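You operate a simulated robot arm through the tools that you are given. There is no shell and no other tool. Be economical: measure what you need, move in short steps, check, and stop when the job is done.

Carry out the task below with a simulated two-armed robot. There is one attempt and no reset: what you move stays moved.

TASK
Open the upper green drawer, take the green part and put it in the inside of the upper green drawer and shut the drawer again. Open the teal drawer, take the white insulator and put it in the inside of the teal drawer and shut the drawer again. Do these in any order.

The check looks at the end state, three seconds after you hand in, the way a careful person would. Anything else that was tipped, shoved, dropped, spilled or broken makes it a failure.

THE ROBOT
Two 7-joint arms with two-finger grippers on one trunk, on a base that drives. Base frame: it is fixed to the floor where the robot stands at the start and does not move with it; the origin is under the middle of the robot, x ahead of it, y to its left, z up; the surface under the hand at the start is at about z = 860. Readings come in mm, rad, newtons and seconds.
The left shoulder is at the start at [60, 179, 988], the right one opposite. With the tool pointing down near the work surface each hand reaches from about 300 to 680 mm from the robot's upright axis, wherever it stands, measured 20 degrees to its own side. Places, roughly: green part (4x4x3 cm) [-100, 1400, 900]; inside of the teal drawer [-3200, 3900, 700]; inside of the upper green drawer [600, -200, 600]; teal drawer [-3200, 3900, 800]; upper green drawer [500, -100, 700]; white insulator (4x4x4 cm) [-7500, 4600, 800]. Payload 1.96 kg a hand.
The TCP of each hand is the grasp point between the finger pads, 20 mm short of the fingertips. In the tool frame z runs along the fingers and y along their closing line. Largest opening 72 mm; the body of the gripper starts 38 mm behind the TCP.
Orientation is that of the tool frame in the base frame, as a unit quaternion [x, y, z, w]. With the fingers straight down and closing along the base's y, the tool's x points along the base's -x, its y along +y and its z along -z.

THE INTERFACE
- The arms move only by the tool arm_command. It takes "left_series", "right_series" or both (then of equal length, played together; a hand with none holds still); each is a list of rows, each a list of 6 numbers: the shift along the base's x, y, z in mm, then the turn, a rotation vector about the base's x, y, z in degrees. In form: [[tx, ty, tz, ax, ay, az], ...]. A call has 1 to 10 rows; each row shifts and turns the commanded pose from where the row before left it. "left_fingers" and "right_fingers" are, for a hand that has rows, the gripper command, from -1 (fully open) to 1 (shut), values between in proportion, set as the call begins (left out, the last holds). Rows are played at 5 a second. More than 50 mm and 0.15 rad between two rows, or a gripper value outside its range, and nothing of the call is played. A pose out of reach is approached as far as the arm can. The call stops where the force on the tool passes 40 N (or 10 N more than at its start, if that is more) or the arm is blocked; 0.2 s more then pass. The fingers move at their own pace (about 153 mm/s each) and stop on an object; they squeeze with about 36 N. The grip force told is the motor's: it shows also when the fingers shut on nothing. Time passes only in rows, and 0.2 s behind the last, so rows that do not move let the fingers close. It gives the time, the measured TCP pose, the force on the tool (base axes), the opening and the grip force at its end, in the units of the frame above (readings bear some noise), with the torque about the TCP (base axes, N m) and any sound that the robot's microphone picked up.
- Cameras (640 x 400 px; columns grow to the right, rows downward): "scene" is now at [-3.9, 6.1, 1514.7]; the picture's right is [0.11, -0.99, 0.00], its down [-0.93, -0.10, -0.36] and it looks along [0.36, 0.04, -0.93] (base axes); focal length 255 px, centre (320, 200). "left" rides on the left gripper at [71, -19, -82] in its tool frame; the picture's right is [0.26, 0.97, 0.00], its down [-0.67, 0.18, -0.72] and it looks along [-0.69, 0.19, 0.70] (tool axes); focal length 280 px, centre (320, 200). "right" rides on the right gripper at [71, 19, -82] in its tool frame; the picture's right is [-0.26, 0.97, 0.00], its down [-0.67, -0.18, -0.72] and it looks along [-0.69, -0.19, 0.70] (tool axes); focal length 280 px, centre (320, 200). There is no depth. A picture from a camera that has moved, and an enlarged one, comes with that camera's place and axes in the base frame and with its lens.
- grab_frame(camera): a new picture of that camera. No time passes.
- raise_lower(by): slides the trunk up (or, below 0, down) by that many mm; the arms and the scene camera ride with it, the base frame stays. It gives what a move gives, with no picture.
- steer(legs): drives the robot by 1 to 6 legs, each [ahead, left, turn to the left] in mm, mm and rad, along the robot's own axes; the way and the turn of a leg run together, so that a leg with both is an arc; at most 1500 mm and 3.142 rad a leg. The arms and the cameras ride along, it lands a little off, and it stops where it bumps. It gives what a move gives.
- aim_head(pan, tilt): turns the head with the scene camera to pan (to the left, within 1.501 rad either way) and tilt (down, from -0.506 to 1.204), counted from straight ahead of the robot. It gives what a move gives.
- close_up(camera, box): a new picture of the part [left, top, right, bottom] of that camera's present view, enlarged. No time passes.
- sign_off(): hands the job in; it is judged then, once.

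Go step by step. Nothing tells you exact positions but the pictures and the camera data: compare them with the known pose of the tool, close in by small moves and look again before you grip or let go. The budget is 165 turns and 122 pictures, counting those below and the enlarged ones. Unless the task says otherwise, let go and move clear before handing in.

The tools are called after "Emit:" by a JSON object that holds its "method" and its "body". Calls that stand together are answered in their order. arm_command: Moves the arms, as the interface text tells. Its arguments: {"type":"object","properties":{"left_series":{"type":"array","items":{"type":"array","items":{"type":"number"}}},"left_fingers":{"type":"number"},"right_series":{"type":"array","items":{"type":"array","items":{"type":"number"}}},"right_fingers":{"type":"number"}},"required":[]} The other tools are called the same way: raise_lower (by) slides the trunk up or down; steer (legs) drives the base; aim_head (pan, tilt) turns the head that bears the scene camera; grab_frame (camera) takes a picture; close_up (camera, box) takes an enlarged picture of a part of a camera's view; sign_off () hands the job in.

At the start:

```text
t: 0.0
left_tcp_pos: [312.8, 338.6, 993.4]
left_ee_rot: [0.0, 1.0, 0.0, -0.001]
left_wrist_force: [-0.4, -0.5, -0.1]
left_moment: [0.0, -0.02, -0.01]
left_finger_gap: 72.0
left_finger_force: 0.2
right_tcp_pos: [340.2, -5.2, 1017.5]
right_ee_rot: [-0.001, 1.0, 0.001, 0.002]
right_wrist_force: [-0.1, -0.7, 0.1]
right_moment: [-0.01, 0.04, -0.01]
right_finger_gap: 71.9
right_finger_force: 0.1
trunk travel left (down, up): [-633.0, 357.0]
robot x, y, heading: [-1.6, 0.4, -0.005]
head pan, tilt: [0.11, 1.201]
```

scene: 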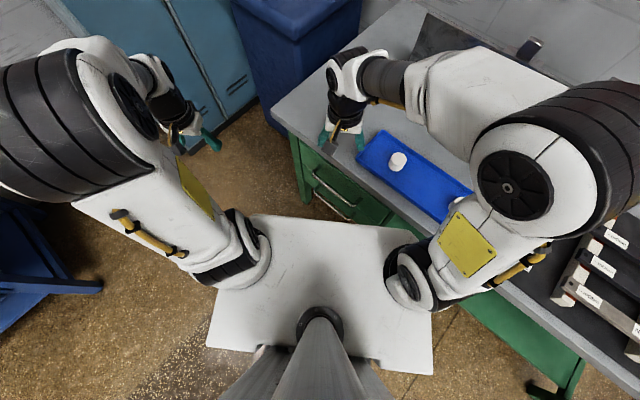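
right: 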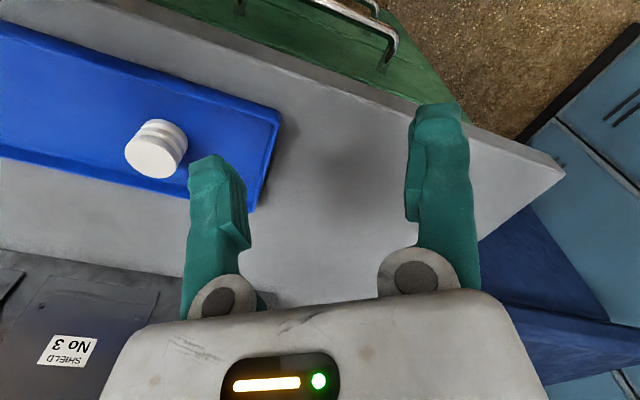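
left: 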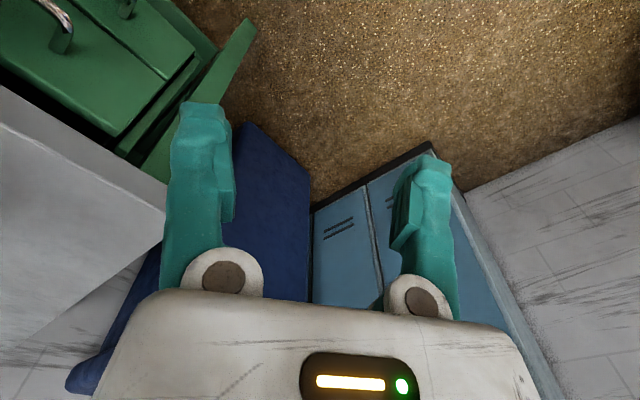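

I see a workbench with green drawers ahead-right and a white ribbed piece in a blue tray. I'll look around with the head first to place the green part and the drawers.

Emit:
{"method": "aim_head", "body": {"pan": 1.4, "tilt": 0.4}}

Emit:
{"method": "grab_frame", "body": {"camera": "scene"}}

Emit:
{"method": "aim_head", "body": {"pan": 0.0, "tilt": 0.5}}

Emit:
{"method": "grab_frame", "body": {"camera": "scene"}}

```text
t: 1.5
left_tcp_pos: [312.6, 337.7, 994.1]
left_ee_rot: [0.0, 1.0, 0.0, 0.0]
left_wrist_force: [-0.4, 0.5, 0.3]
left_moment: [-0.01, -0.01, 0.0]
left_finger_gap: 72.0
left_finger_force: 0.1
right_tcp_pos: [340.2, -5.9, 1016.2]
right_ee_rot: [0.0, 1.0, 0.001, 0.003]
right_wrist_force: [-0.2, 0.3, 0.9]
right_moment: [0.0, 0.0, 0.03]
right_finger_gap: 72.0
right_finger_force: 0.1
trunk travel left (down, up): [-633.0, 357.0]
robot x, y, heading: [-3.9, 1.5, -0.002]
head pan, tilt: [1.4, 0.4]
```

```text
118 pictures are left
camera scene: at [-43.6, 91.3, 1577.5], right [0.99, -0.17, 0.0], down [-0.07, -0.38, -0.92], along [0.16, 0.91, -0.39], focal length 255 px, centre (320, 200)
```

scene: 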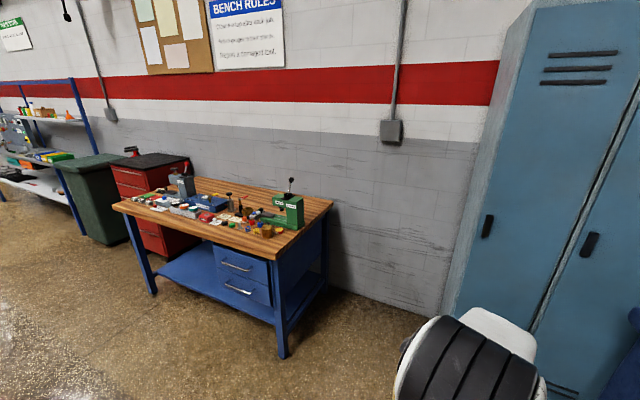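

```text
t: 3.0
left_tcp_pos: [313.2, 338.5, 994.5]
left_ee_rot: [0.0, 1.0, 0.0, 0.0]
left_wrist_force: [0.4, 0.1, -0.3]
left_moment: [0.01, -0.03, -0.03]
left_finger_gap: 72.1
left_finger_force: 0.0
right_tcp_pos: [339.2, -5.4, 1017.2]
right_ee_rot: [0.0, 1.0, 0.001, 0.002]
right_wrist_force: [0.2, -0.2, 0.6]
right_moment: [-0.02, 0.0, 0.04]
right_finger_gap: 72.0
right_finger_force: 0.0
trunk travel left (down, up): [-633.0, 357.0]
robot x, y, heading: [-0.4, -2.0, 0.003]
head pan, tilt: [0.0, 0.499]
```

```text
117 pictures are left
camera scene: at [31.5, 0.1, 1568.4], right [0.0, -1.0, 0.0], down [-0.48, 0.0, -0.88], along [0.88, 0.0, -0.48], focal length 255 px, centre (320, 200)
```

scene: 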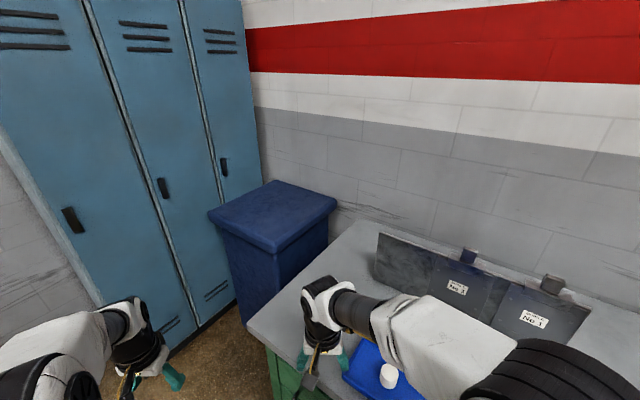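

The wooden bench on my left holds many small items, probably including the green part. I'll zoom in.

Emit:
{"method": "aim_head", "body": {"pan": 1.4, "tilt": 0.4}}

Emit:
{"method": "close_up", "body": {"camera": "scene", "box": [110, 140, 350, 290]}}

Emit:
{"method": "aim_head", "body": {"pan": -0.6, "tilt": 0.9}}

Emit:
{"method": "grab_frame", "body": {"camera": "scene"}}

```text
t: 4.5
left_tcp_pos: [312.5, 337.1, 993.6]
left_ee_rot: [0.0, 1.0, 0.001, 0.0]
left_wrist_force: [-0.7, 0.7, 0.1]
left_moment: [0.02, 0.0, 0.0]
left_finger_gap: 72.0
left_finger_force: 0.1
right_tcp_pos: [339.8, -5.2, 1016.5]
right_ee_rot: [-0.001, 1.0, 0.001, 0.002]
right_wrist_force: [-0.2, 0.3, -0.2]
right_moment: [0.0, -0.01, -0.02]
right_finger_gap: 72.0
right_finger_force: 0.0
trunk travel left (down, up): [-633.0, 357.0]
robot x, y, heading: [1.7, -2.1, 0.001]
head pan, tilt: [1.4, 0.4]
```

```text
2.67 times, centred on (230, 215) of scene
camera zoom: at [-43.7, 91.3, 1577.6], right [0.99, -0.17, 0.0], down [-0.07, -0.38, -0.92], along [0.16, 0.91, -0.39], focal length 681 px, centre (560, 160)
```

zoom: 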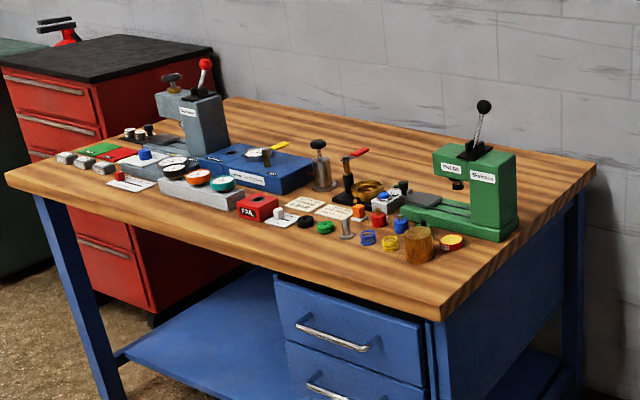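

```text
t: 6.5
left_tcp_pos: [312.5, 338.1, 993.1]
left_ee_rot: [0.0, 1.0, 0.0, 0.0]
left_wrist_force: [-0.3, 0.5, 0.1]
left_moment: [0.0, 0.02, -0.01]
left_finger_gap: 72.0
left_finger_force: 0.0
right_tcp_pos: [339.8, -5.4, 1016.9]
right_ee_rot: [0.0, 1.0, 0.001, 0.002]
right_wrist_force: [-0.3, -0.1, 0.8]
right_moment: [0.01, -0.01, -0.03]
right_finger_gap: 72.0
right_finger_force: 0.1
trunk travel left (down, up): [-633.0, 357.0]
robot x, y, heading: [-0.8, -2.6, -0.004]
head pan, tilt: [-0.6, 0.901]
```

```text
115 pictures are left
camera scene: at [2.8, -42.6, 1534.6], right [-0.56, -0.83, 0.0], down [-0.65, 0.44, -0.62], along [0.51, -0.35, -0.78], focal length 255 px, centre (320, 200)
```

scene: 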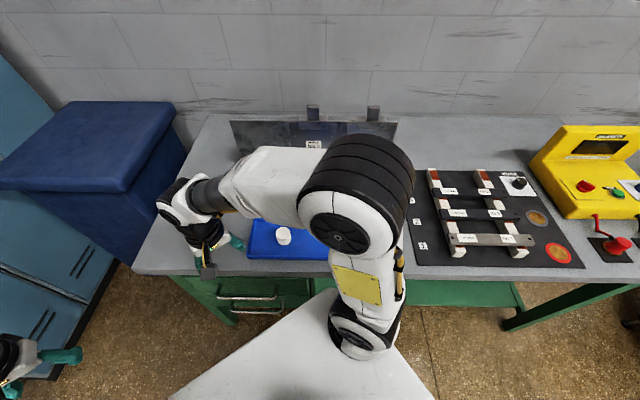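

The green knob-like piece on the wooden bench looks like the green part, near (-320, 1440). I'll drive back a bit to see the green drawers properly before opening.

Emit:
{"method": "steer", "body": {"legs": [[-500, 0, 0]]}}

Emit:
{"method": "aim_head", "body": {"pan": 0.0, "tilt": 0.7}}

Emit:
{"method": "grab_frame", "body": {"camera": "scene"}}

```text
t: 9.4
left_tcp_pos: [-188.0, 336.5, 994.4]
left_ee_rot: [-0.001, 1.0, 0.0, 0.0]
left_wrist_force: [-0.8, -0.4, 0.2]
left_moment: [0.0, -0.02, 0.01]
left_finger_gap: 71.7
left_finger_force: 0.0
right_tcp_pos: [-161.5, -5.2, 1017.1]
right_ee_rot: [0.0, 1.0, 0.001, 0.001]
right_wrist_force: [-0.6, 0.2, 0.9]
right_moment: [-0.04, 0.01, 0.01]
right_finger_gap: 72.1
right_finger_force: 0.2
trunk travel left (down, up): [-633.0, 357.0]
robot x, y, heading: [-500.8, 4.4, 0.001]
head pan, tilt: [-0.6, 0.901]
```

```text
t: 10.4
left_tcp_pos: [-189.2, 339.0, 993.6]
left_ee_rot: [0.0, 1.0, 0.0, 0.0]
left_wrist_force: [0.2, -1.0, -0.7]
left_moment: [0.02, 0.01, 0.02]
left_finger_gap: 72.0
left_finger_force: 0.0
right_tcp_pos: [-161.2, -5.4, 1017.2]
right_ee_rot: [0.0, 1.0, 0.0, 0.001]
right_wrist_force: [0.6, 0.8, 1.0]
right_moment: [0.02, 0.01, 0.03]
right_finger_gap: 72.0
right_finger_force: 0.0
trunk travel left (down, up): [-633.0, 357.0]
robot x, y, heading: [-499.1, 1.3, -0.0]
head pan, tilt: [0.0, 0.7]
```

```text
114 pictures are left
camera scene: at [-475.8, 0.1, 1550.7], right [0.0, -1.0, 0.0], down [-0.64, 0.0, -0.76], along [0.76, 0.0, -0.64], focal length 255 px, centre (320, 200)
```

scene: 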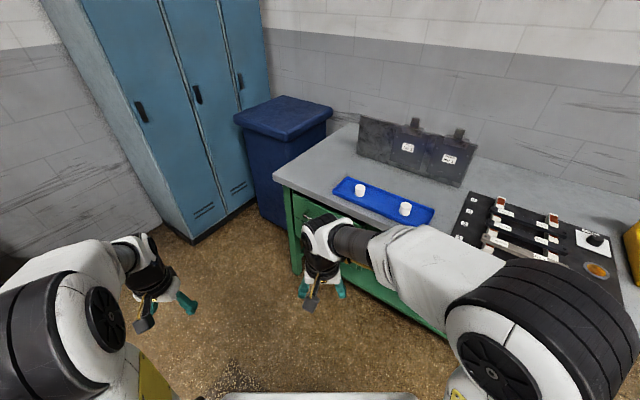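

The bench front is turned about 33°, facing my left-rear. I'll move to stand squarely facing the drawer front and look.

Emit:
{"method": "steer", "body": {"legs": [[0, 500, 0], [0, 0, -0.57]]}}

Emit:
{"method": "grab_frame", "body": {"camera": "scene"}}

```text
t: 14.9
left_tcp_pos: [-56.2, 607.4, 994.1]
left_ee_rot: [0.282, 0.96, -0.001, 0.001]
left_wrist_force: [0.6, -0.7, -0.1]
left_moment: [0.03, 0.0, -0.03]
left_finger_gap: 72.2
left_finger_force: 0.0
right_tcp_pos: [-219.7, 304.3, 1017.3]
right_ee_rot: [0.281, 0.96, 0.001, 0.002]
right_wrist_force: [0.2, 0.2, -0.2]
right_moment: [0.01, -0.02, -0.01]
right_finger_gap: 71.9
right_finger_force: 0.1
trunk travel left (down, up): [-633.0, 357.0]
robot x, y, heading: [-503.1, 491.0, -0.568]
head pan, tilt: [0.0, 0.7]
```

```text
113 pictures are left
camera scene: at [-480.4, 478.8, 1550.7], right [-0.54, -0.84, 0.0], down [-0.54, 0.35, -0.76], along [0.64, -0.41, -0.64], focal length 255 px, centre (320, 200)
```

scene: 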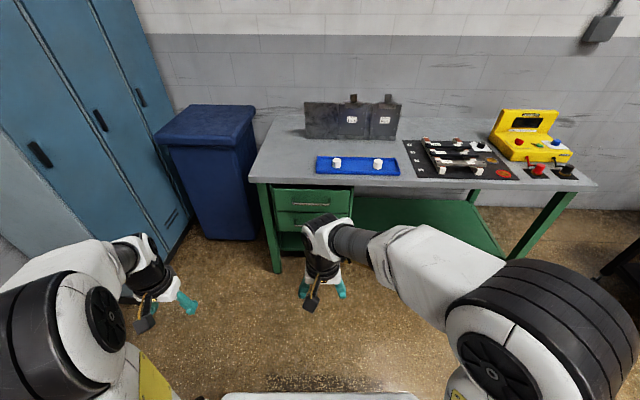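

Emit:
{"method": "close_up", "body": {"camera": "scene", "box": [230, 140, 430, 265]}}

```text
3.20 times, centred on (330, 202) of scene
camera zoom: at [-480.4, 478.8, 1550.7], right [-0.54, -0.84, 0.0], down [-0.54, 0.35, -0.76], along [0.64, -0.41, -0.64], focal length 817 px, centre (288, 192)
```

zoom: 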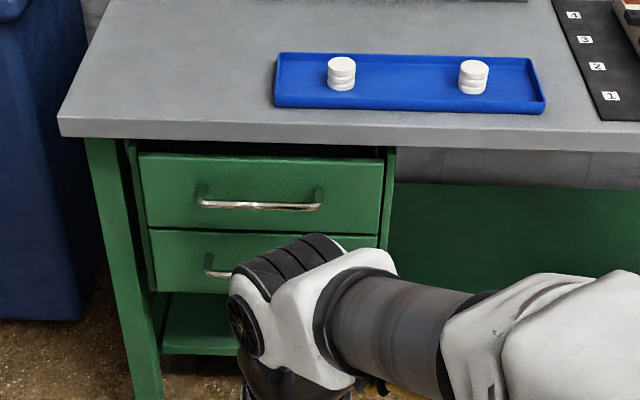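

The upper green drawer's handle is a horizontal bar near (335, 8, 735). I'll lower the trunk a bit and turn the right hand to point forward with the fingers closing vertically.

Emit:
{"method": "raise_lower", "body": {"by": -100}}

Emit:
{"method": "arm_command", "body": {"right_series": [[0, 0, 0, 1.4, -6.39, -4.619], [0, 0, 0, 1.4, -6.39, -4.619], [0, 0, 0, 1.4, -6.39, -4.619], [0, 0, 0, 1.4, -6.39, -4.619], [0, 0, 0, 1.4, -6.39, -4.619], [0, 0, 0, 1.4, -6.39, -4.619], [0, 0, 0, 1.4, -6.39, -4.619], [0, 0, 0, 1.4, -6.39, -4.619]], "right_fingers": -1}}

Emit:
{"method": "arm_command", "body": {"right_series": [[0, 0, -20, 1.4, -6.39, -4.619], [0, 0, -20, 1.4, -6.39, -4.619], [0, 0, -20, 1.4, -6.39, -4.619], [0, 0, -20, 1.4, -6.39, -4.619], [0, 0, -20, 1.4, -6.39, -4.619], [0, 0, -20, 1.4, -6.39, -4.619], [0, 0, -20, 1.4, -6.39, -4.619], [0, 0, -20, 0, 0, 0]]}}

Emit:
{"method": "grab_frame", "body": {"camera": "scene"}}

Emit:
{"method": "grab_frame", "body": {"camera": "right"}}

```text
t: 16.2
left_tcp_pos: [-56.4, 606.2, 893.6]
left_ee_rot: [0.281, 0.96, 0.0, -0.001]
left_wrist_force: [0.0, 1.0, 0.0]
left_moment: [0.0, 0.03, 0.02]
left_finger_gap: 72.0
left_finger_force: 0.0
right_tcp_pos: [-220.0, 304.2, 916.5]
right_ee_rot: [0.281, 0.96, 0.0, 0.002]
right_wrist_force: [0.0, 0.4, -0.2]
right_moment: [0.03, 0.0, -0.01]
right_finger_gap: 72.0
right_finger_force: 0.1
trunk travel left (down, up): [-533.0, 457.0]
robot x, y, heading: [-502.9, 494.2, -0.571]
head pan, tilt: [0.0, 0.7]
```

```text
t: 18.0
left_tcp_pos: [-55.3, 608.6, 894.8]
left_ee_rot: [0.282, 0.959, 0.0, 0.0]
left_wrist_force: [-0.1, -0.1, -0.6]
left_moment: [0.01, -0.02, 0.01]
left_finger_gap: 72.0
left_finger_force: 0.0
right_tcp_pos: [-173.4, 305.5, 930.8]
right_ee_rot: [0.533, 0.726, 0.208, 0.382]
right_wrist_force: [0.9, -0.5, -0.3]
right_moment: [-0.02, 0.02, 0.0]
right_finger_gap: 72.2
right_finger_force: 0.2
right hand out of reach, approached as far as the arm can: row 6, 7, 8
trunk travel left (down, up): [-533.0, 457.0]
robot x, y, heading: [-499.5, 492.0, -0.569]
head pan, tilt: [0.0, 0.7]
```

```text
t: 19.8
left_tcp_pos: [-56.1, 606.8, 893.4]
left_ee_rot: [0.282, 0.959, 0.001, 0.0]
left_wrist_force: [-0.1, 0.2, 0.3]
left_moment: [0.02, 0.02, 0.01]
left_finger_gap: 72.1
left_finger_force: 0.0
right_tcp_pos: [-150.3, 309.2, 771.3]
right_ee_rot: [0.621, 0.336, 0.339, 0.622]
right_wrist_force: [0.0, -0.2, 0.3]
right_moment: [-0.02, 0.0, 0.02]
right_finger_gap: 71.9
right_finger_force: 0.0
right hand out of reach, approached as far as the arm can: row 1, 2
trunk travel left (down, up): [-533.0, 457.0]
robot x, y, heading: [-500.1, 492.4, -0.571]
head pan, tilt: [0.0, 0.7]
```

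```text
111 pictures are left
camera scene: at [-480.4, 478.8, 1450.7], right [-0.54, -0.84, 0.0], down [-0.54, 0.35, -0.76], along [0.64, -0.41, -0.64], focal length 255 px, centre (320, 200)
```

scene: 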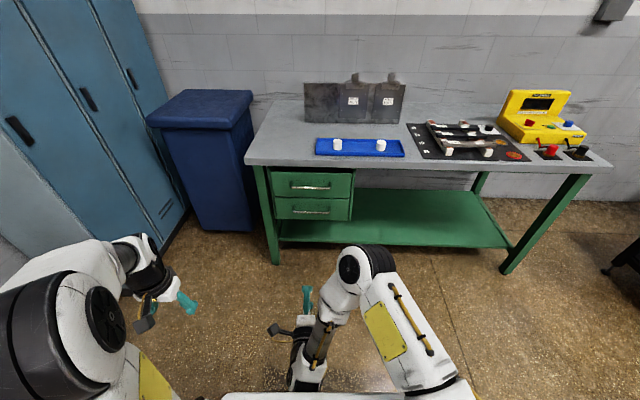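

```text
110 pictures are left
camera right: at [-182.0, 413.2, 789.0], right [-0.15, -0.22, 0.96], down [-0.97, -0.18, -0.19], along [0.21, -0.96, -0.19], focal length 280 px, centre (320, 200)
```

right: 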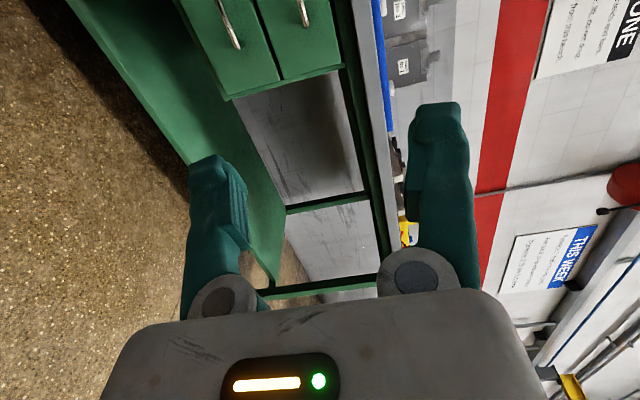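

The hand now points forward as wanted. I'll zoom on the handle from this height to triangulate it.

Emit:
{"method": "close_up", "body": {"camera": "scene", "box": [240, 130, 400, 230]}}

```text
4.00 times, centred on (320, 180) of scene
camera zoom: at [-480.4, 478.8, 1450.7], right [-0.54, -0.84, 0.0], down [-0.54, 0.35, -0.76], along [0.64, -0.41, -0.64], focal length 1022 px, centre (320, 280)
```

zoom: 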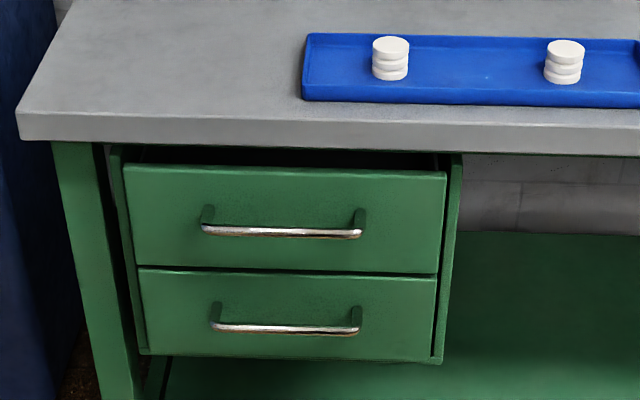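

Triangulation puts the handle bar at about (330, 13, 736), 181 mm long, with the drawer's normal at heading about -0.61. I'll square up and drive closer so the handle is ~600 mm ahead and to the right.

Emit:
{"method": "steer", "body": {"legs": [[0, 0, -0.04], [330, 170, 0]]}}

Emit:
{"method": "grab_frame", "body": {"camera": "scene"}}

Emit:
{"method": "grab_frame", "body": {"camera": "right"}}

```text
t: 22.6
left_tcp_pos: [316.4, 538.2, 894.4]
left_ee_rot: [0.302, 0.953, 0.0, 0.001]
left_wrist_force: [0.6, 1.4, -0.1]
left_moment: [-0.05, 0.02, 0.0]
left_finger_gap: 72.0
left_finger_force: 0.1
right_tcp_pos: [208.0, 244.8, 771.1]
right_ee_rot: [0.627, 0.323, 0.326, 0.629]
right_wrist_force: [-0.4, 0.4, -0.7]
right_moment: [-0.01, 0.02, 0.01]
right_finger_gap: 71.9
right_finger_force: 0.1
trunk travel left (down, up): [-533.0, 457.0]
robot x, y, heading: [-139.8, 441.7, -0.614]
head pan, tilt: [0.0, 0.7]
```

```text
108 pictures are left
camera scene: at [-113.7, 427.7, 1450.7], right [-0.58, -0.82, 0.0], down [-0.53, 0.37, -0.76], along [0.62, -0.44, -0.64], focal length 255 px, centre (320, 200)
```

scene: 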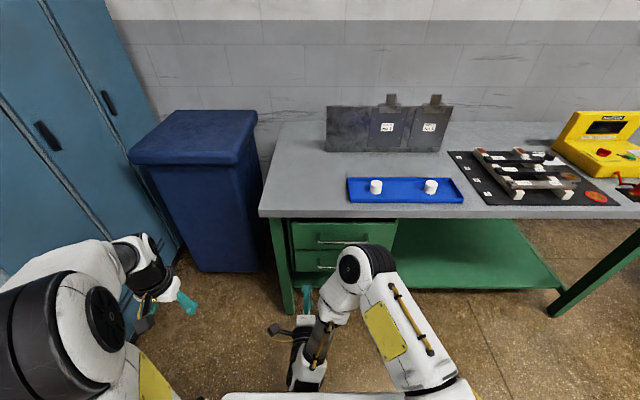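

```text
107 pictures are left
camera right: at [181.2, 349.4, 789.0], right [-0.15, -0.21, 0.96], down [-0.97, -0.14, -0.19], along [0.17, -0.97, -0.19], focal length 280 px, centre (320, 200)
```

right: 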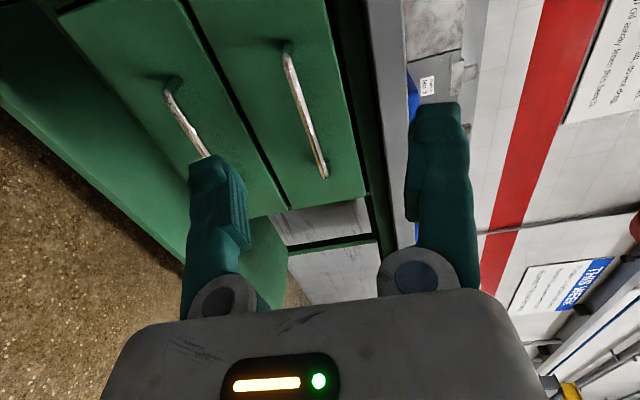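

I'll move the hand right and down to line up with the bar, then forward, stopping ~80 mm short.

Emit:
{"method": "arm_command", "body": {"right_series": [[-23, -33, -12, 0, 0, 0], [-23, -33, -12, 0, 0, 0], [-23, -33, -12, 0, 0, 0], [30, -21.5, 0, 0, 0, 0], [30, -21.5, 0, 0, 0, 0], [30, -21.5, 0, 0, 0, 0], [30, -21.5, 0, 0, 0, 0]]}}

Emit:
{"method": "grab_frame", "body": {"camera": "right"}}

Emit:
{"method": "close_up", "body": {"camera": "scene", "box": [240, 160, 480, 310]}}

```text
t: 24.2
left_tcp_pos: [314.2, 537.9, 893.3]
left_ee_rot: [0.303, 0.953, 0.0, 0.0]
left_wrist_force: [1.1, 0.0, -0.1]
left_moment: [0.01, -0.02, 0.01]
left_finger_gap: 72.2
left_finger_force: 0.0
right_tcp_pos: [258.7, 58.7, 731.9]
right_ee_rot: [0.628, 0.324, 0.325, 0.629]
right_wrist_force: [0.3, 0.6, -0.1]
right_moment: [-0.01, -0.04, 0.02]
right_finger_gap: 72.2
right_finger_force: 0.1
trunk travel left (down, up): [-533.0, 457.0]
robot x, y, heading: [-134.7, 442.6, -0.613]
head pan, tilt: [0.0, 0.7]
```

```text
106 pictures are left
camera right: at [232.7, 163.3, 750.3], right [-0.15, -0.21, 0.96], down [-0.97, -0.14, -0.19], along [0.17, -0.97, -0.19], focal length 280 px, centre (320, 200)
```

right: 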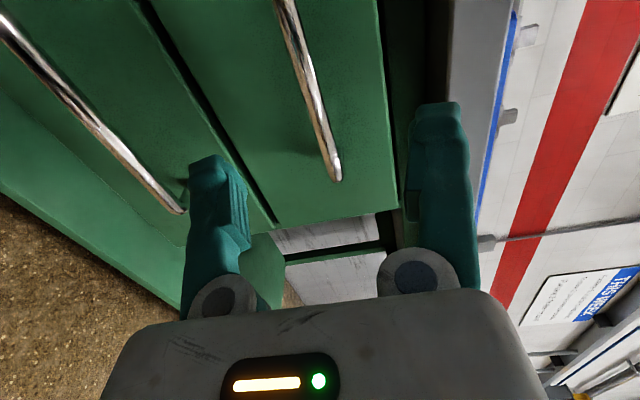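

```text
2.67 times, centred on (360, 235) of scene
camera zoom: at [-114.5, 427.3, 1450.7], right [-0.58, -0.82, 0.0], down [-0.53, 0.37, -0.76], along [0.62, -0.44, -0.64], focal length 681 px, centre (213, 107)
```

zoom: 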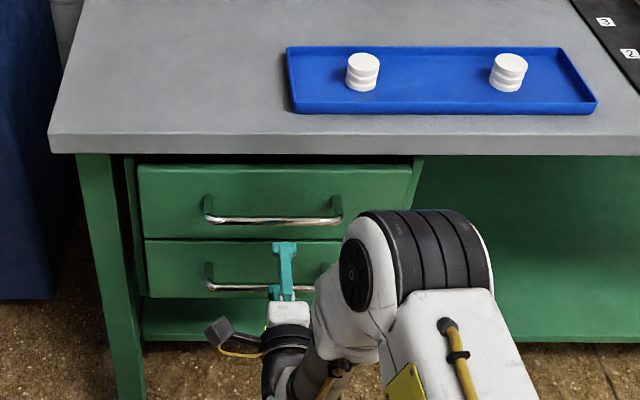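

Two views agree: the bar centre is near (345, 1, 721), about 100 mm ahead of the fingers. I'll lower 11 mm and advance.

Emit:
{"method": "arm_command", "body": {"right_series": [[0, 0, -11, 0, 0, 0], [20.5, -14.4, 0, 0, 0, 0], [20.5, -14.4, 0, 0, 0, 0], [20.5, -14.4, 0, 0, 0, 0], [16, -11.2, 0, 0, 0, 0]]}}

Emit:
{"method": "grab_frame", "body": {"camera": "right"}}

Emit:
{"method": "close_up", "body": {"camera": "scene", "box": [240, 200, 400, 300]}}

```text
t: 25.4
left_tcp_pos: [315.5, 537.8, 893.6]
left_ee_rot: [0.303, 0.953, 0.0, 0.0]
left_wrist_force: [-0.5, 0.0, -0.1]
left_moment: [-0.03, -0.01, 0.0]
left_finger_gap: 71.9
left_finger_force: 0.0
right_tcp_pos: [337.6, 3.8, 724.9]
right_ee_rot: [0.627, 0.324, 0.326, 0.629]
right_wrist_force: [0.1, -1.3, -0.1]
right_moment: [0.0, -0.03, 0.0]
right_finger_gap: 72.0
right_finger_force: 0.1
trunk travel left (down, up): [-533.0, 457.0]
robot x, y, heading: [-135.3, 441.8, -0.616]
head pan, tilt: [0.0, 0.7]
```

```text
104 pictures are left
camera right: at [309.6, 110.6, 743.0], right [-0.15, -0.21, 0.96], down [-0.97, -0.14, -0.19], along [0.17, -0.97, -0.19], focal length 280 px, centre (320, 200)
```

right: 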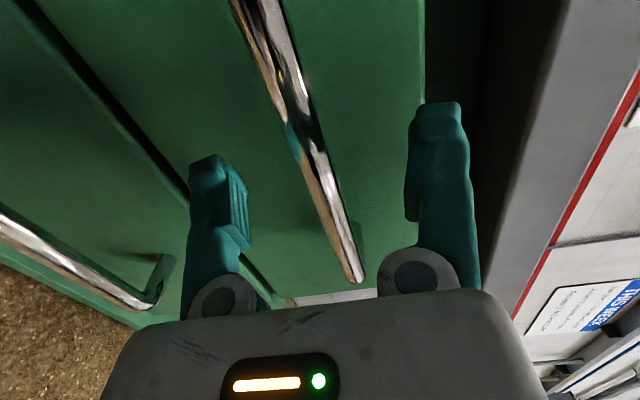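

```text
4.00 times, centred on (320, 250) of scene
camera zoom: at [-114.5, 427.6, 1450.7], right [-0.58, -0.82, 0.0], down [-0.53, 0.37, -0.76], along [0.62, -0.44, -0.64], focal length 1022 px, centre (320, 0)
```

zoom: 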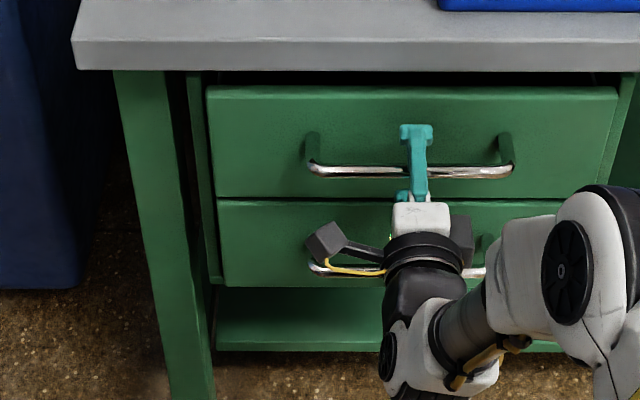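

The bar lies between the fingers. I'll close on it and then pull along the drawer's axis.

Emit:
{"method": "arm_command", "body": {"right_series": [[4, -3, 0, 0, 0, 0], [0, 0, 0, 0, 0, 0], [0, 0, 0, 0, 0, 0]], "right_fingers": 1}}

Emit:
{"method": "arm_command", "body": {"right_series": [[-16, 11.5, 0, 0, 0, 0], [-16, 11.5, 0, 0, 0, 0], [-16, 11.5, 0, 0, 0, 0], [-16, 11.5, 0, 0, 0, 0], [-16, 11.5, 0, 0, 0, 0]]}}

Emit:
{"method": "close_up", "body": {"camera": "scene", "box": [240, 200, 400, 300]}}

```text
t: 26.2
left_tcp_pos: [314.7, 537.8, 893.0]
left_ee_rot: [0.303, 0.953, 0.0, 0.0]
left_wrist_force: [0.1, -0.7, 0.4]
left_moment: [0.03, 0.01, -0.01]
left_finger_gap: 72.1
left_finger_force: 0.0
right_tcp_pos: [340.9, 3.0, 725.2]
right_ee_rot: [0.627, 0.324, 0.326, 0.629]
right_wrist_force: [-1.3, 1.6, -1.5]
right_moment: [-0.02, -0.02, -0.03]
right_finger_gap: 6.5
right_finger_force: 34.6
trunk travel left (down, up): [-533.0, 457.0]
robot x, y, heading: [-136.5, 442.2, -0.612]
head pan, tilt: [0.0, 0.7]
```

```text
t: 27.4
left_tcp_pos: [313.1, 537.2, 894.7]
left_ee_rot: [0.303, 0.953, 0.0, 0.0]
left_wrist_force: [0.3, -0.2, -0.3]
left_moment: [0.0, 0.01, 0.02]
left_finger_gap: 72.0
left_finger_force: 0.0
right_tcp_pos: [258.1, 61.2, 723.4]
right_ee_rot: [0.627, 0.322, 0.326, 0.63]
right_wrist_force: [-5.1, -4.6, 5.9]
right_moment: [-0.04, 0.0, 0.15]
right_finger_gap: 6.5
right_finger_force: 34.5
trunk travel left (down, up): [-533.0, 457.0]
robot x, y, heading: [-133.7, 443.0, -0.613]
head pan, tilt: [0.0, 0.7]
```

```text
4.00 times, centred on (320, 250) of scene
camera zoom: at [-116.0, 427.7, 1450.8], right [-0.58, -0.82, 0.0], down [-0.53, 0.37, -0.77], along [0.63, -0.44, -0.64], focal length 1022 px, centre (320, 0)
```

zoom: 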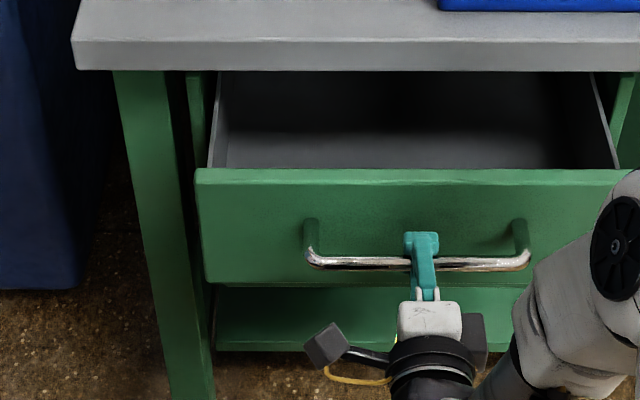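

The drawer slides smoothly. I'll pull another ~140 mm.

Emit:
{"method": "arm_command", "body": {"right_series": [[-16.2, 11.3, 0, 0, 0, 0], [-16.2, 11.3, 0, 0, 0, 0], [-16.2, 11.3, 0, 0, 0, 0], [-16.2, 11.3, 0, 0, 0, 0], [-16.2, 11.3, 0, 0, 0, 0], [-16.2, 11.3, 0, 0, 0, 0], [-16.2, 11.3, 0, 0, 0, 0]]}}

Emit:
{"method": "grab_frame", "body": {"camera": "scene"}}

```text
t: 29.0
left_tcp_pos: [314.3, 539.8, 892.9]
left_ee_rot: [0.302, 0.953, -0.001, -0.001]
left_wrist_force: [-0.4, -0.8, -0.5]
left_moment: [0.0, -0.03, 0.02]
left_finger_gap: 72.0
left_finger_force: 0.0
right_tcp_pos: [146.1, 138.9, 724.3]
right_ee_rot: [0.627, 0.324, 0.327, 0.628]
right_wrist_force: [0.9, 3.8, -2.2]
right_moment: [0.1, -0.04, 0.76]
right_finger_gap: 5.9
right_finger_force: 34.6
trunk travel left (down, up): [-533.0, 457.0]
robot x, y, heading: [-139.5, 443.5, -0.609]
head pan, tilt: [0.0, 0.7]
```

```text
101 pictures are left
camera scene: at [-114.9, 428.6, 1450.6], right [-0.58, -0.82, 0.0], down [-0.53, 0.37, -0.77], along [0.63, -0.44, -0.64], focal length 255 px, centre (320, 200)
```

scene: 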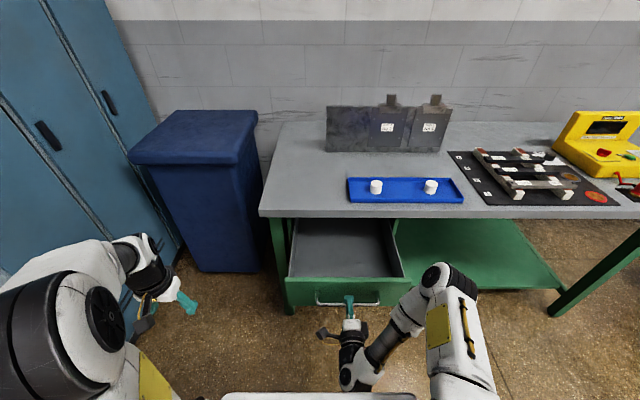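

The drawer is open about 240 mm, enough to place into. I'll release the bar, back the hand off, drive back and turn toward the wooden bench.

Emit:
{"method": "arm_command", "body": {"right_series": [[0, 0, 0, 0, 0, 0], [0, 0, 0, 0, 0, 0], [-20, 14, 0, 0, 0, 0], [-20, 14, 0, 0, 0, 0], [-20, 14, 0, 0, 0, 0]], "right_fingers": -1}}

Emit:
{"method": "grab_frame", "body": {"camera": "right"}}

Emit:
{"method": "steer", "body": {"legs": [[-400, 0, 0], [0, 0, 1.57], [-150, 200, 0]]}}

Emit:
{"method": "grab_frame", "body": {"camera": "scene"}}

```text
t: 30.2
left_tcp_pos: [314.3, 537.5, 894.0]
left_ee_rot: [0.302, 0.953, 0.0, 0.0]
left_wrist_force: [-0.8, 0.0, 0.3]
left_moment: [-0.01, -0.03, -0.03]
left_finger_gap: 72.1
left_finger_force: 0.0
right_tcp_pos: [86.6, 180.5, 724.2]
right_ee_rot: [0.627, 0.323, 0.327, 0.629]
right_wrist_force: [-0.1, 0.7, 0.7]
right_moment: [-0.01, 0.0, -0.02]
right_finger_gap: 72.1
right_finger_force: 0.1
trunk travel left (down, up): [-533.0, 457.0]
robot x, y, heading: [-135.7, 443.2, -0.614]
head pan, tilt: [0.0, 0.7]
```

```text
100 pictures are left
camera right: at [59.8, 286.2, 741.6], right [-0.16, -0.21, 0.96], down [-0.97, -0.14, -0.19], along [0.17, -0.97, -0.19], focal length 280 px, centre (320, 200)
```

right: 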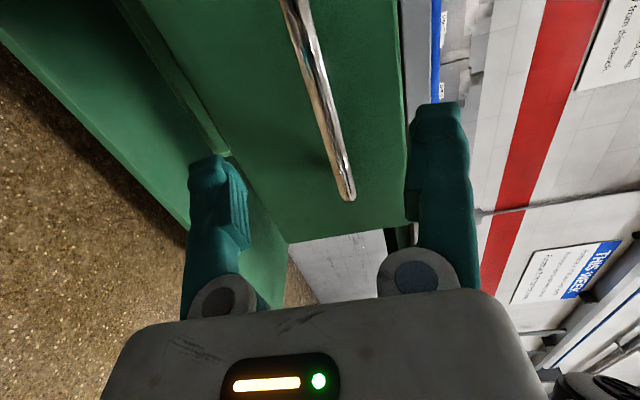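

```text
t: 38.0
left_tcp_pos: [-825.6, 1095.8, 892.6]
left_ee_rot: [-0.479, 0.878, -0.001, 0.0]
left_wrist_force: [-0.1, 0.3, -0.3]
left_moment: [0.01, 0.01, 0.01]
left_finger_gap: 72.3
left_finger_force: 0.0
right_tcp_pos: [-458.1, 883.0, 723.8]
right_ee_rot: [0.2, 0.677, 0.679, 0.2]
right_wrist_force: [-0.2, 0.6, 0.5]
right_moment: [0.0, 0.02, -0.02]
right_finger_gap: 72.0
right_finger_force: 0.1
trunk travel left (down, up): [-533.0, 457.0]
robot x, y, heading: [-708.5, 653.7, 0.999]
head pan, tilt: [0.0, 0.7]
```

```text
99 pictures are left
camera scene: at [-696.6, 670.9, 1450.7], right [0.84, -0.54, 0.0], down [-0.35, -0.54, -0.77], along [0.41, 0.64, -0.64], focal length 255 px, centre (320, 200)
```

scene: 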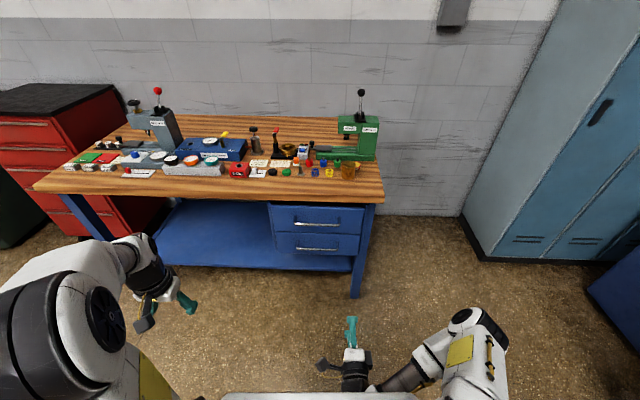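

The bench is ahead. I'll zoom on the items to identify the green part.

Emit:
{"method": "close_up", "body": {"camera": "scene", "box": [220, 110, 400, 222]}}

Emit:
{"method": "close_up", "body": {"camera": "scene", "box": [20, 90, 220, 215]}}

```text
3.56 times, centred on (310, 166) of scene
camera zoom: at [-696.6, 670.9, 1450.7], right [0.84, -0.54, 0.0], down [-0.35, -0.54, -0.77], along [0.41, 0.64, -0.64], focal length 908 px, centre (356, 321)
```

zoom: 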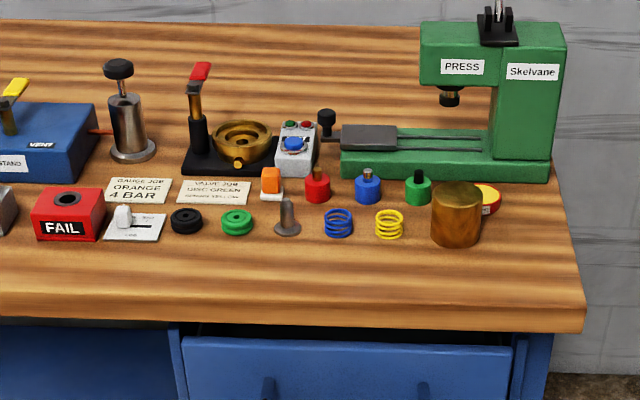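

```text
3.20 times, centred on (120, 152) of scene
camera zoom: at [-696.6, 670.9, 1450.7], right [0.84, -0.54, 0.0], down [-0.35, -0.54, -0.77], along [0.41, 0.64, -0.64], focal length 817 px, centre (960, 352)
```

zoom: 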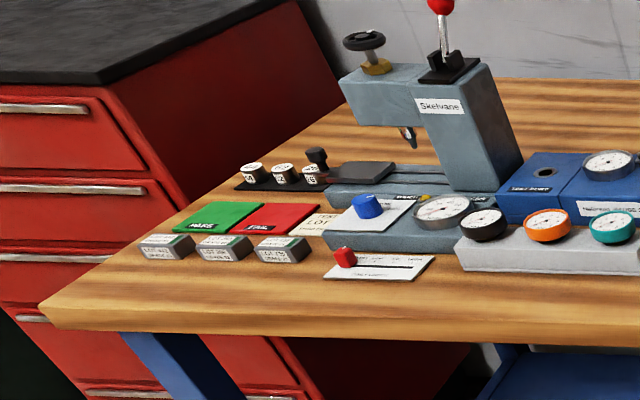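

Two green candidates: a ribbed disc near (-331, 1500) and a plug with a black stem near (-108, 1445). The hint position matches the plug; I'll zoom in more to check sizes.

Emit:
{"method": "close_up", "body": {"camera": "scene", "box": [270, 148, 350, 198]}}

```text
8.00 times, centred on (310, 173) of scene
camera zoom: at [-696.6, 670.9, 1450.7], right [0.84, -0.54, 0.0], down [-0.35, -0.54, -0.77], along [0.41, 0.64, -0.64], focal length 2043 px, centre (400, 416)
```

zoom: 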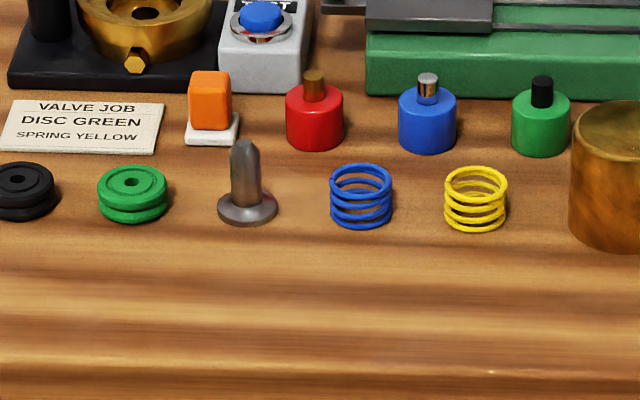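

The plug (about 32 mm wide) at (-108, 1445) matches the hint position. I'll raise the trunk, tuck the right hand, and drive in so the left hand can reach it.

Emit:
{"method": "arm_command", "body": {"right_series": [[6, -45, 0, 0, 0, 0], [6, -45, 0, 0, 0, 0]]}}

Emit:
{"method": "raise_lower", "body": {"by": 130}}

Emit:
{"method": "steer", "body": {"legs": [[0, 0, -0.07], [250, -180, 0]]}}

Emit:
{"method": "grab_frame", "body": {"camera": "scene"}}

Emit:
{"method": "grab_frame", "body": {"camera": "left"}}

```text
t: 38.6
left_tcp_pos: [-824.1, 1095.7, 894.1]
left_ee_rot: [-0.479, 0.878, 0.0, 0.0]
left_wrist_force: [-0.3, -0.6, 0.7]
left_moment: [0.03, 0.03, 0.02]
left_finger_gap: 72.1
left_finger_force: 0.0
right_tcp_pos: [-444.4, 793.5, 723.2]
right_ee_rot: [0.201, 0.676, 0.68, 0.199]
right_wrist_force: [0.0, -0.3, -0.2]
right_moment: [-0.01, 0.0, 0.03]
right_finger_gap: 72.2
right_finger_force: 0.0
trunk travel left (down, up): [-533.0, 457.0]
robot x, y, heading: [-705.2, 648.1, 1.0]
head pan, tilt: [0.0, 0.7]
```

```text
t: 40.1
left_tcp_pos: [-822.5, 1096.8, 1022.4]
left_ee_rot: [-0.479, 0.878, 0.0, -0.001]
left_wrist_force: [-0.1, 0.4, 0.6]
left_moment: [0.05, 0.0, -0.03]
left_finger_gap: 71.9
left_finger_force: 0.1
right_tcp_pos: [-444.2, 794.6, 851.8]
right_ee_rot: [0.201, 0.677, 0.679, 0.2]
right_wrist_force: [0.1, 0.2, 1.2]
right_moment: [0.0, 0.0, 0.02]
right_finger_gap: 72.1
right_finger_force: 0.2
trunk travel left (down, up): [-663.0, 327.0]
robot x, y, heading: [-709.6, 651.6, 0.996]
head pan, tilt: [0.0, 0.7]
```

```text
t: 42.7
left_tcp_pos: [-496.8, 1200.2, 1023.9]
left_ee_rot: [-0.449, 0.893, 0.0, 0.0]
left_wrist_force: [0.1, 0.0, 0.6]
left_moment: [0.0, -0.01, 0.01]
left_finger_gap: 72.4
left_finger_force: 0.1
right_tcp_pos: [-139.4, 873.3, 852.1]
right_ee_rot: [0.224, 0.67, 0.673, 0.221]
right_wrist_force: [0.2, -0.6, -0.4]
right_moment: [0.01, 0.0, 0.02]
right_finger_gap: 71.8
right_finger_force: 0.1
trunk travel left (down, up): [-663.0, 327.0]
robot x, y, heading: [-414.0, 745.6, 0.93]
head pan, tilt: [0.0, 0.7]
```

```text
95 pictures are left
camera scene: at [-397.5, 767.2, 1580.7], right [0.8, -0.6, 0.0], down [-0.38, -0.52, -0.76], along [0.46, 0.61, -0.64], focal length 255 px, centre (320, 200)
```

scene: 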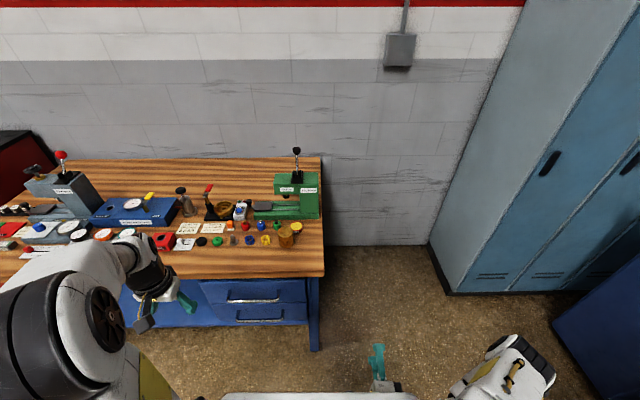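

```text
94 pictures are left
camera left: at [-524.0, 1131.5, 1105.1], right [-0.93, 0.37, 0.0], down [0.26, 0.65, 0.71], along [0.26, 0.67, -0.7], focal length 280 px, centre (320, 200)
```

left: 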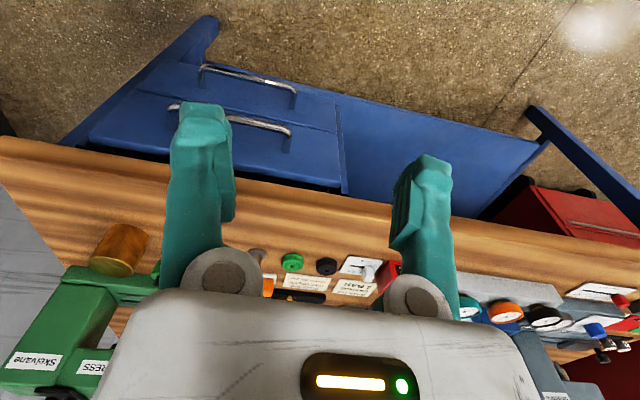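

I'll zoom on the plug from this closer, higher view to refine its position.

Emit:
{"method": "close_up", "body": {"camera": "scene", "box": [190, 190, 350, 290]}}

```text
4.00 times, centred on (270, 240) of scene
camera zoom: at [-397.5, 767.2, 1580.7], right [0.8, -0.6, 0.0], down [-0.38, -0.52, -0.76], along [0.46, 0.61, -0.64], focal length 1022 px, centre (520, 40)
```

zoom: 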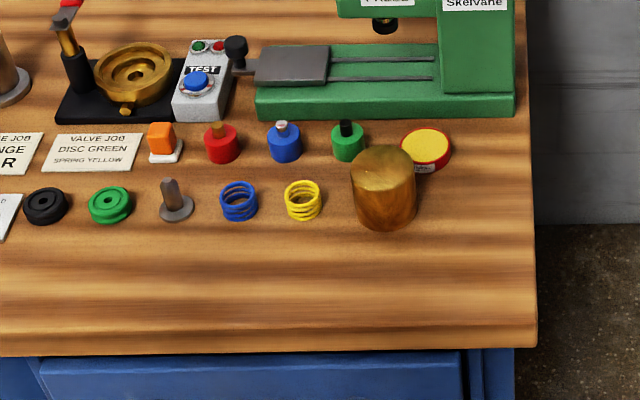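

The plug sits near (-112, 1428, ~860). I'll creep ahead 90 mm and bring the left hand, tilted 20° forward to clear the press, near above it.

Emit:
{"method": "steer", "body": {"legs": [[90, 0, 0]]}}

Emit:
{"method": "arm_command", "body": {"left_series": [[38.6, 15.5, -9, 5.3, -4, 0], [38.6, 15.5, -9, 5.3, -4, 0], [38.6, 15.5, -9, 5.3, -4, 0], [38.6, 15.5, -9, 0, 0, 0], [38.6, 15.5, -9, 0, 0, 0], [38.6, 15.5, -9, 0, 0, 0]], "left_fingers": -0.4}}

Emit:
{"method": "grab_frame", "body": {"camera": "left"}}

Emit:
{"method": "close_up", "body": {"camera": "scene", "box": [160, 200, 400, 350]}}

```text
t: 43.8
left_tcp_pos: [-443.0, 1271.0, 1024.3]
left_ee_rot: [-0.448, 0.894, 0.0, -0.001]
left_wrist_force: [0.4, 0.6, -0.3]
left_moment: [-0.04, 0.01, 0.01]
left_finger_gap: 72.1
left_finger_force: 0.1
right_tcp_pos: [-86.7, 945.3, 853.1]
right_ee_rot: [0.224, 0.669, 0.673, 0.223]
right_wrist_force: [-0.2, 0.1, -0.7]
right_moment: [0.03, -0.01, 0.02]
right_finger_gap: 71.8
right_finger_force: 0.0
trunk travel left (down, up): [-663.0, 327.0]
robot x, y, heading: [-361.5, 818.7, 0.929]
head pan, tilt: [0.0, 0.7]
```

```text
t: 45.2
left_tcp_pos: [-209.0, 1364.6, 969.9]
left_ee_rot: [-0.443, 0.88, 0.077, 0.155]
left_wrist_force: [-0.1, 0.1, -0.7]
left_moment: [0.01, 0.02, 0.0]
left_finger_gap: 50.7
left_finger_force: 0.0
right_tcp_pos: [-84.4, 944.9, 851.7]
right_ee_rot: [0.224, 0.67, 0.672, 0.222]
right_wrist_force: [0.8, 0.0, -0.5]
right_moment: [0.03, -0.01, 0.0]
right_finger_gap: 71.9
right_finger_force: 0.0
trunk travel left (down, up): [-663.0, 327.0]
robot x, y, heading: [-362.2, 815.5, 0.928]
head pan, tilt: [0.0, 0.7]
```

```text
92 pictures are left
camera left: at [-249.9, 1277.3, 1023.2], right [-0.92, 0.38, -0.09], down [0.09, 0.42, 0.9], along [0.38, 0.82, -0.42], focal length 280 px, centre (320, 200)
```

left: 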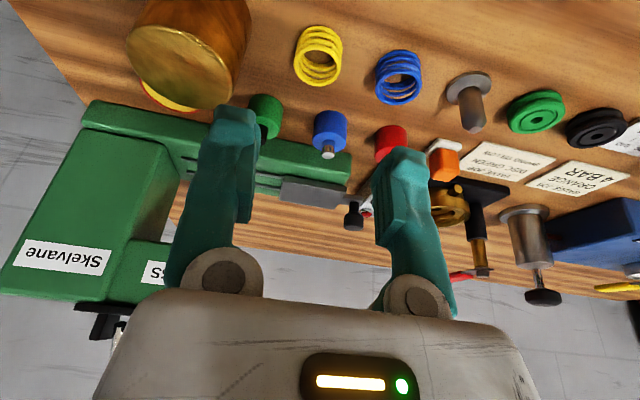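

```text
2.67 times, centred on (280, 275) of scene
camera zoom: at [-343.4, 839.4, 1580.7], right [0.8, -0.6, 0.0], down [-0.39, -0.52, -0.76], along [0.46, 0.61, -0.65], focal length 681 px, centre (427, 0)
```

zoom: 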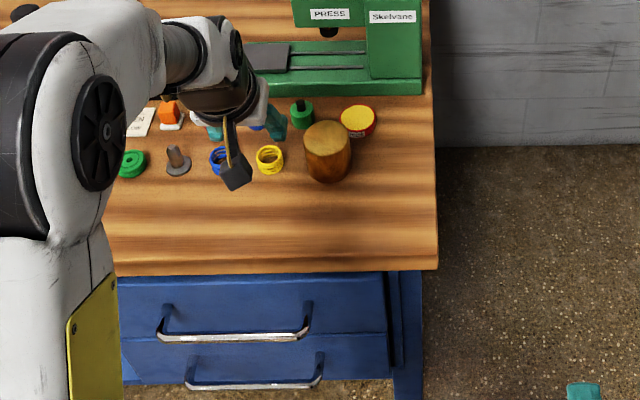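

The plug is roughly at (-110, 1435). The cup and press crowd it, so I'll reduce the tilt to 8° and yaw the hand -35° to keep its camera off the cup, then look again.

Emit:
{"method": "arm_command", "body": {"left_series": [[12, 7, -4, -4.8, 3.6, 0], [12, 7, -4, -4.8, 3.6, 0], [12, 7, -4, 0, 0, -7], [12, 7, -4, 0, 0, -7], [12, 7, -4, 0, 0, -7], [12, 7, -4, 0, 0, -7], [12, 7, -4, 0, 0, -7]]}}

Emit:
{"method": "grab_frame", "body": {"camera": "left"}}

Emit:
{"method": "close_up", "body": {"camera": "scene", "box": [200, 180, 360, 280]}}

```text
t: 46.8
left_tcp_pos: [-135.2, 1410.1, 943.6]
left_ee_rot: [-0.187, 0.98, 0.012, 0.068]
left_wrist_force: [-0.7, 0.3, 0.0]
left_moment: [-0.01, -0.02, -0.01]
left_finger_gap: 50.2
left_finger_force: 0.1
left hand out of reach, approached as far as the arm can: row 7
right_tcp_pos: [-85.7, 945.5, 851.3]
right_ee_rot: [0.224, 0.669, 0.672, 0.223]
right_wrist_force: [0.2, 0.5, 0.4]
right_moment: [0.0, 0.03, -0.02]
right_finger_gap: 72.2
right_finger_force: 0.0
trunk travel left (down, up): [-663.0, 327.0]
robot x, y, heading: [-361.3, 818.4, 0.929]
head pan, tilt: [0.0, 0.7]
```

```text
90 pictures are left
camera left: at [-203.3, 1361.4, 1014.9], right [-0.6, 0.8, -0.04], down [0.46, 0.38, 0.8], along [0.66, 0.46, -0.6], focal length 280 px, centre (320, 200)
```

left: 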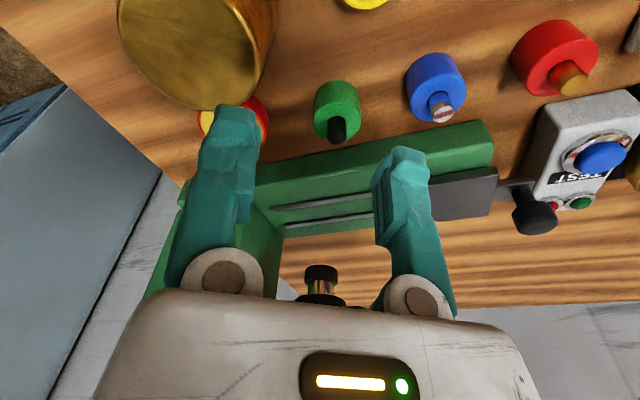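

```text
4.00 times, centred on (280, 230) of scene
camera zoom: at [-345.1, 838.3, 1580.7], right [0.8, -0.6, 0.0], down [-0.39, -0.52, -0.76], along [0.46, 0.61, -0.64], focal length 1022 px, centre (480, 80)
```

zoom: 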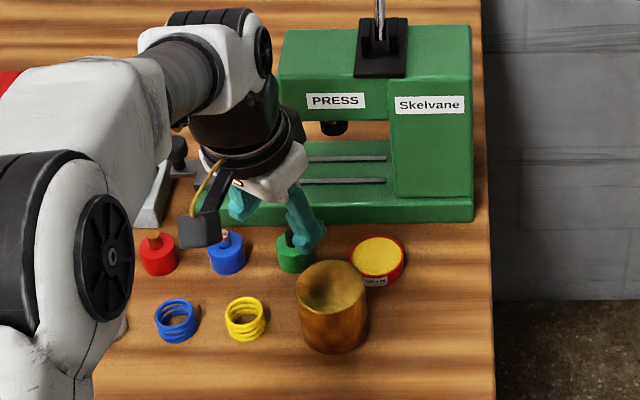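

Two views put the plug body at about (-112, 1436, 850). The arm is near its reach limit, so I'll drive 35 mm closer, which nearly aligns it.

Emit:
{"method": "steer", "body": {"legs": [[35, 0, 0]]}}

Emit:
{"method": "grab_frame", "body": {"camera": "left"}}

```text
t: 47.7
left_tcp_pos: [-112.4, 1437.4, 943.2]
left_ee_rot: [-0.188, 0.98, 0.012, 0.068]
left_wrist_force: [0.6, -0.4, 0.3]
left_moment: [0.0, 0.02, 0.01]
left_finger_gap: 50.3
left_finger_force: 0.1
right_tcp_pos: [-63.2, 972.9, 852.0]
right_ee_rot: [0.225, 0.669, 0.672, 0.223]
right_wrist_force: [0.7, 0.2, -0.7]
right_moment: [0.0, -0.02, 0.01]
right_finger_gap: 71.9
right_finger_force: 0.1
trunk travel left (down, up): [-663.0, 327.0]
robot x, y, heading: [-338.8, 848.5, 0.931]
head pan, tilt: [0.0, 0.7]
```

```text
88 pictures are left
camera left: at [-181.7, 1389.6, 1014.5], right [-0.6, 0.8, -0.04], down [0.46, 0.38, 0.8], along [0.66, 0.46, -0.6], focal length 280 px, centre (320, 200)
```

left: 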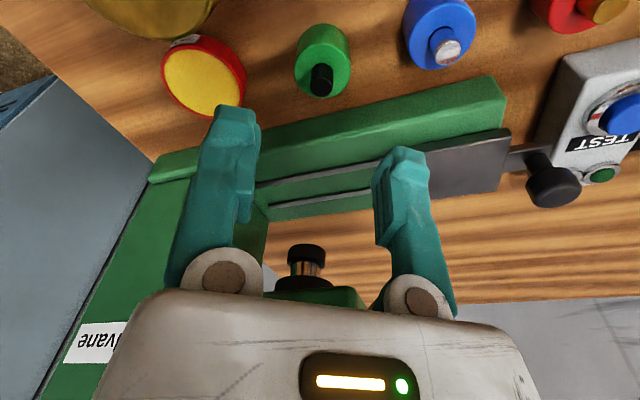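

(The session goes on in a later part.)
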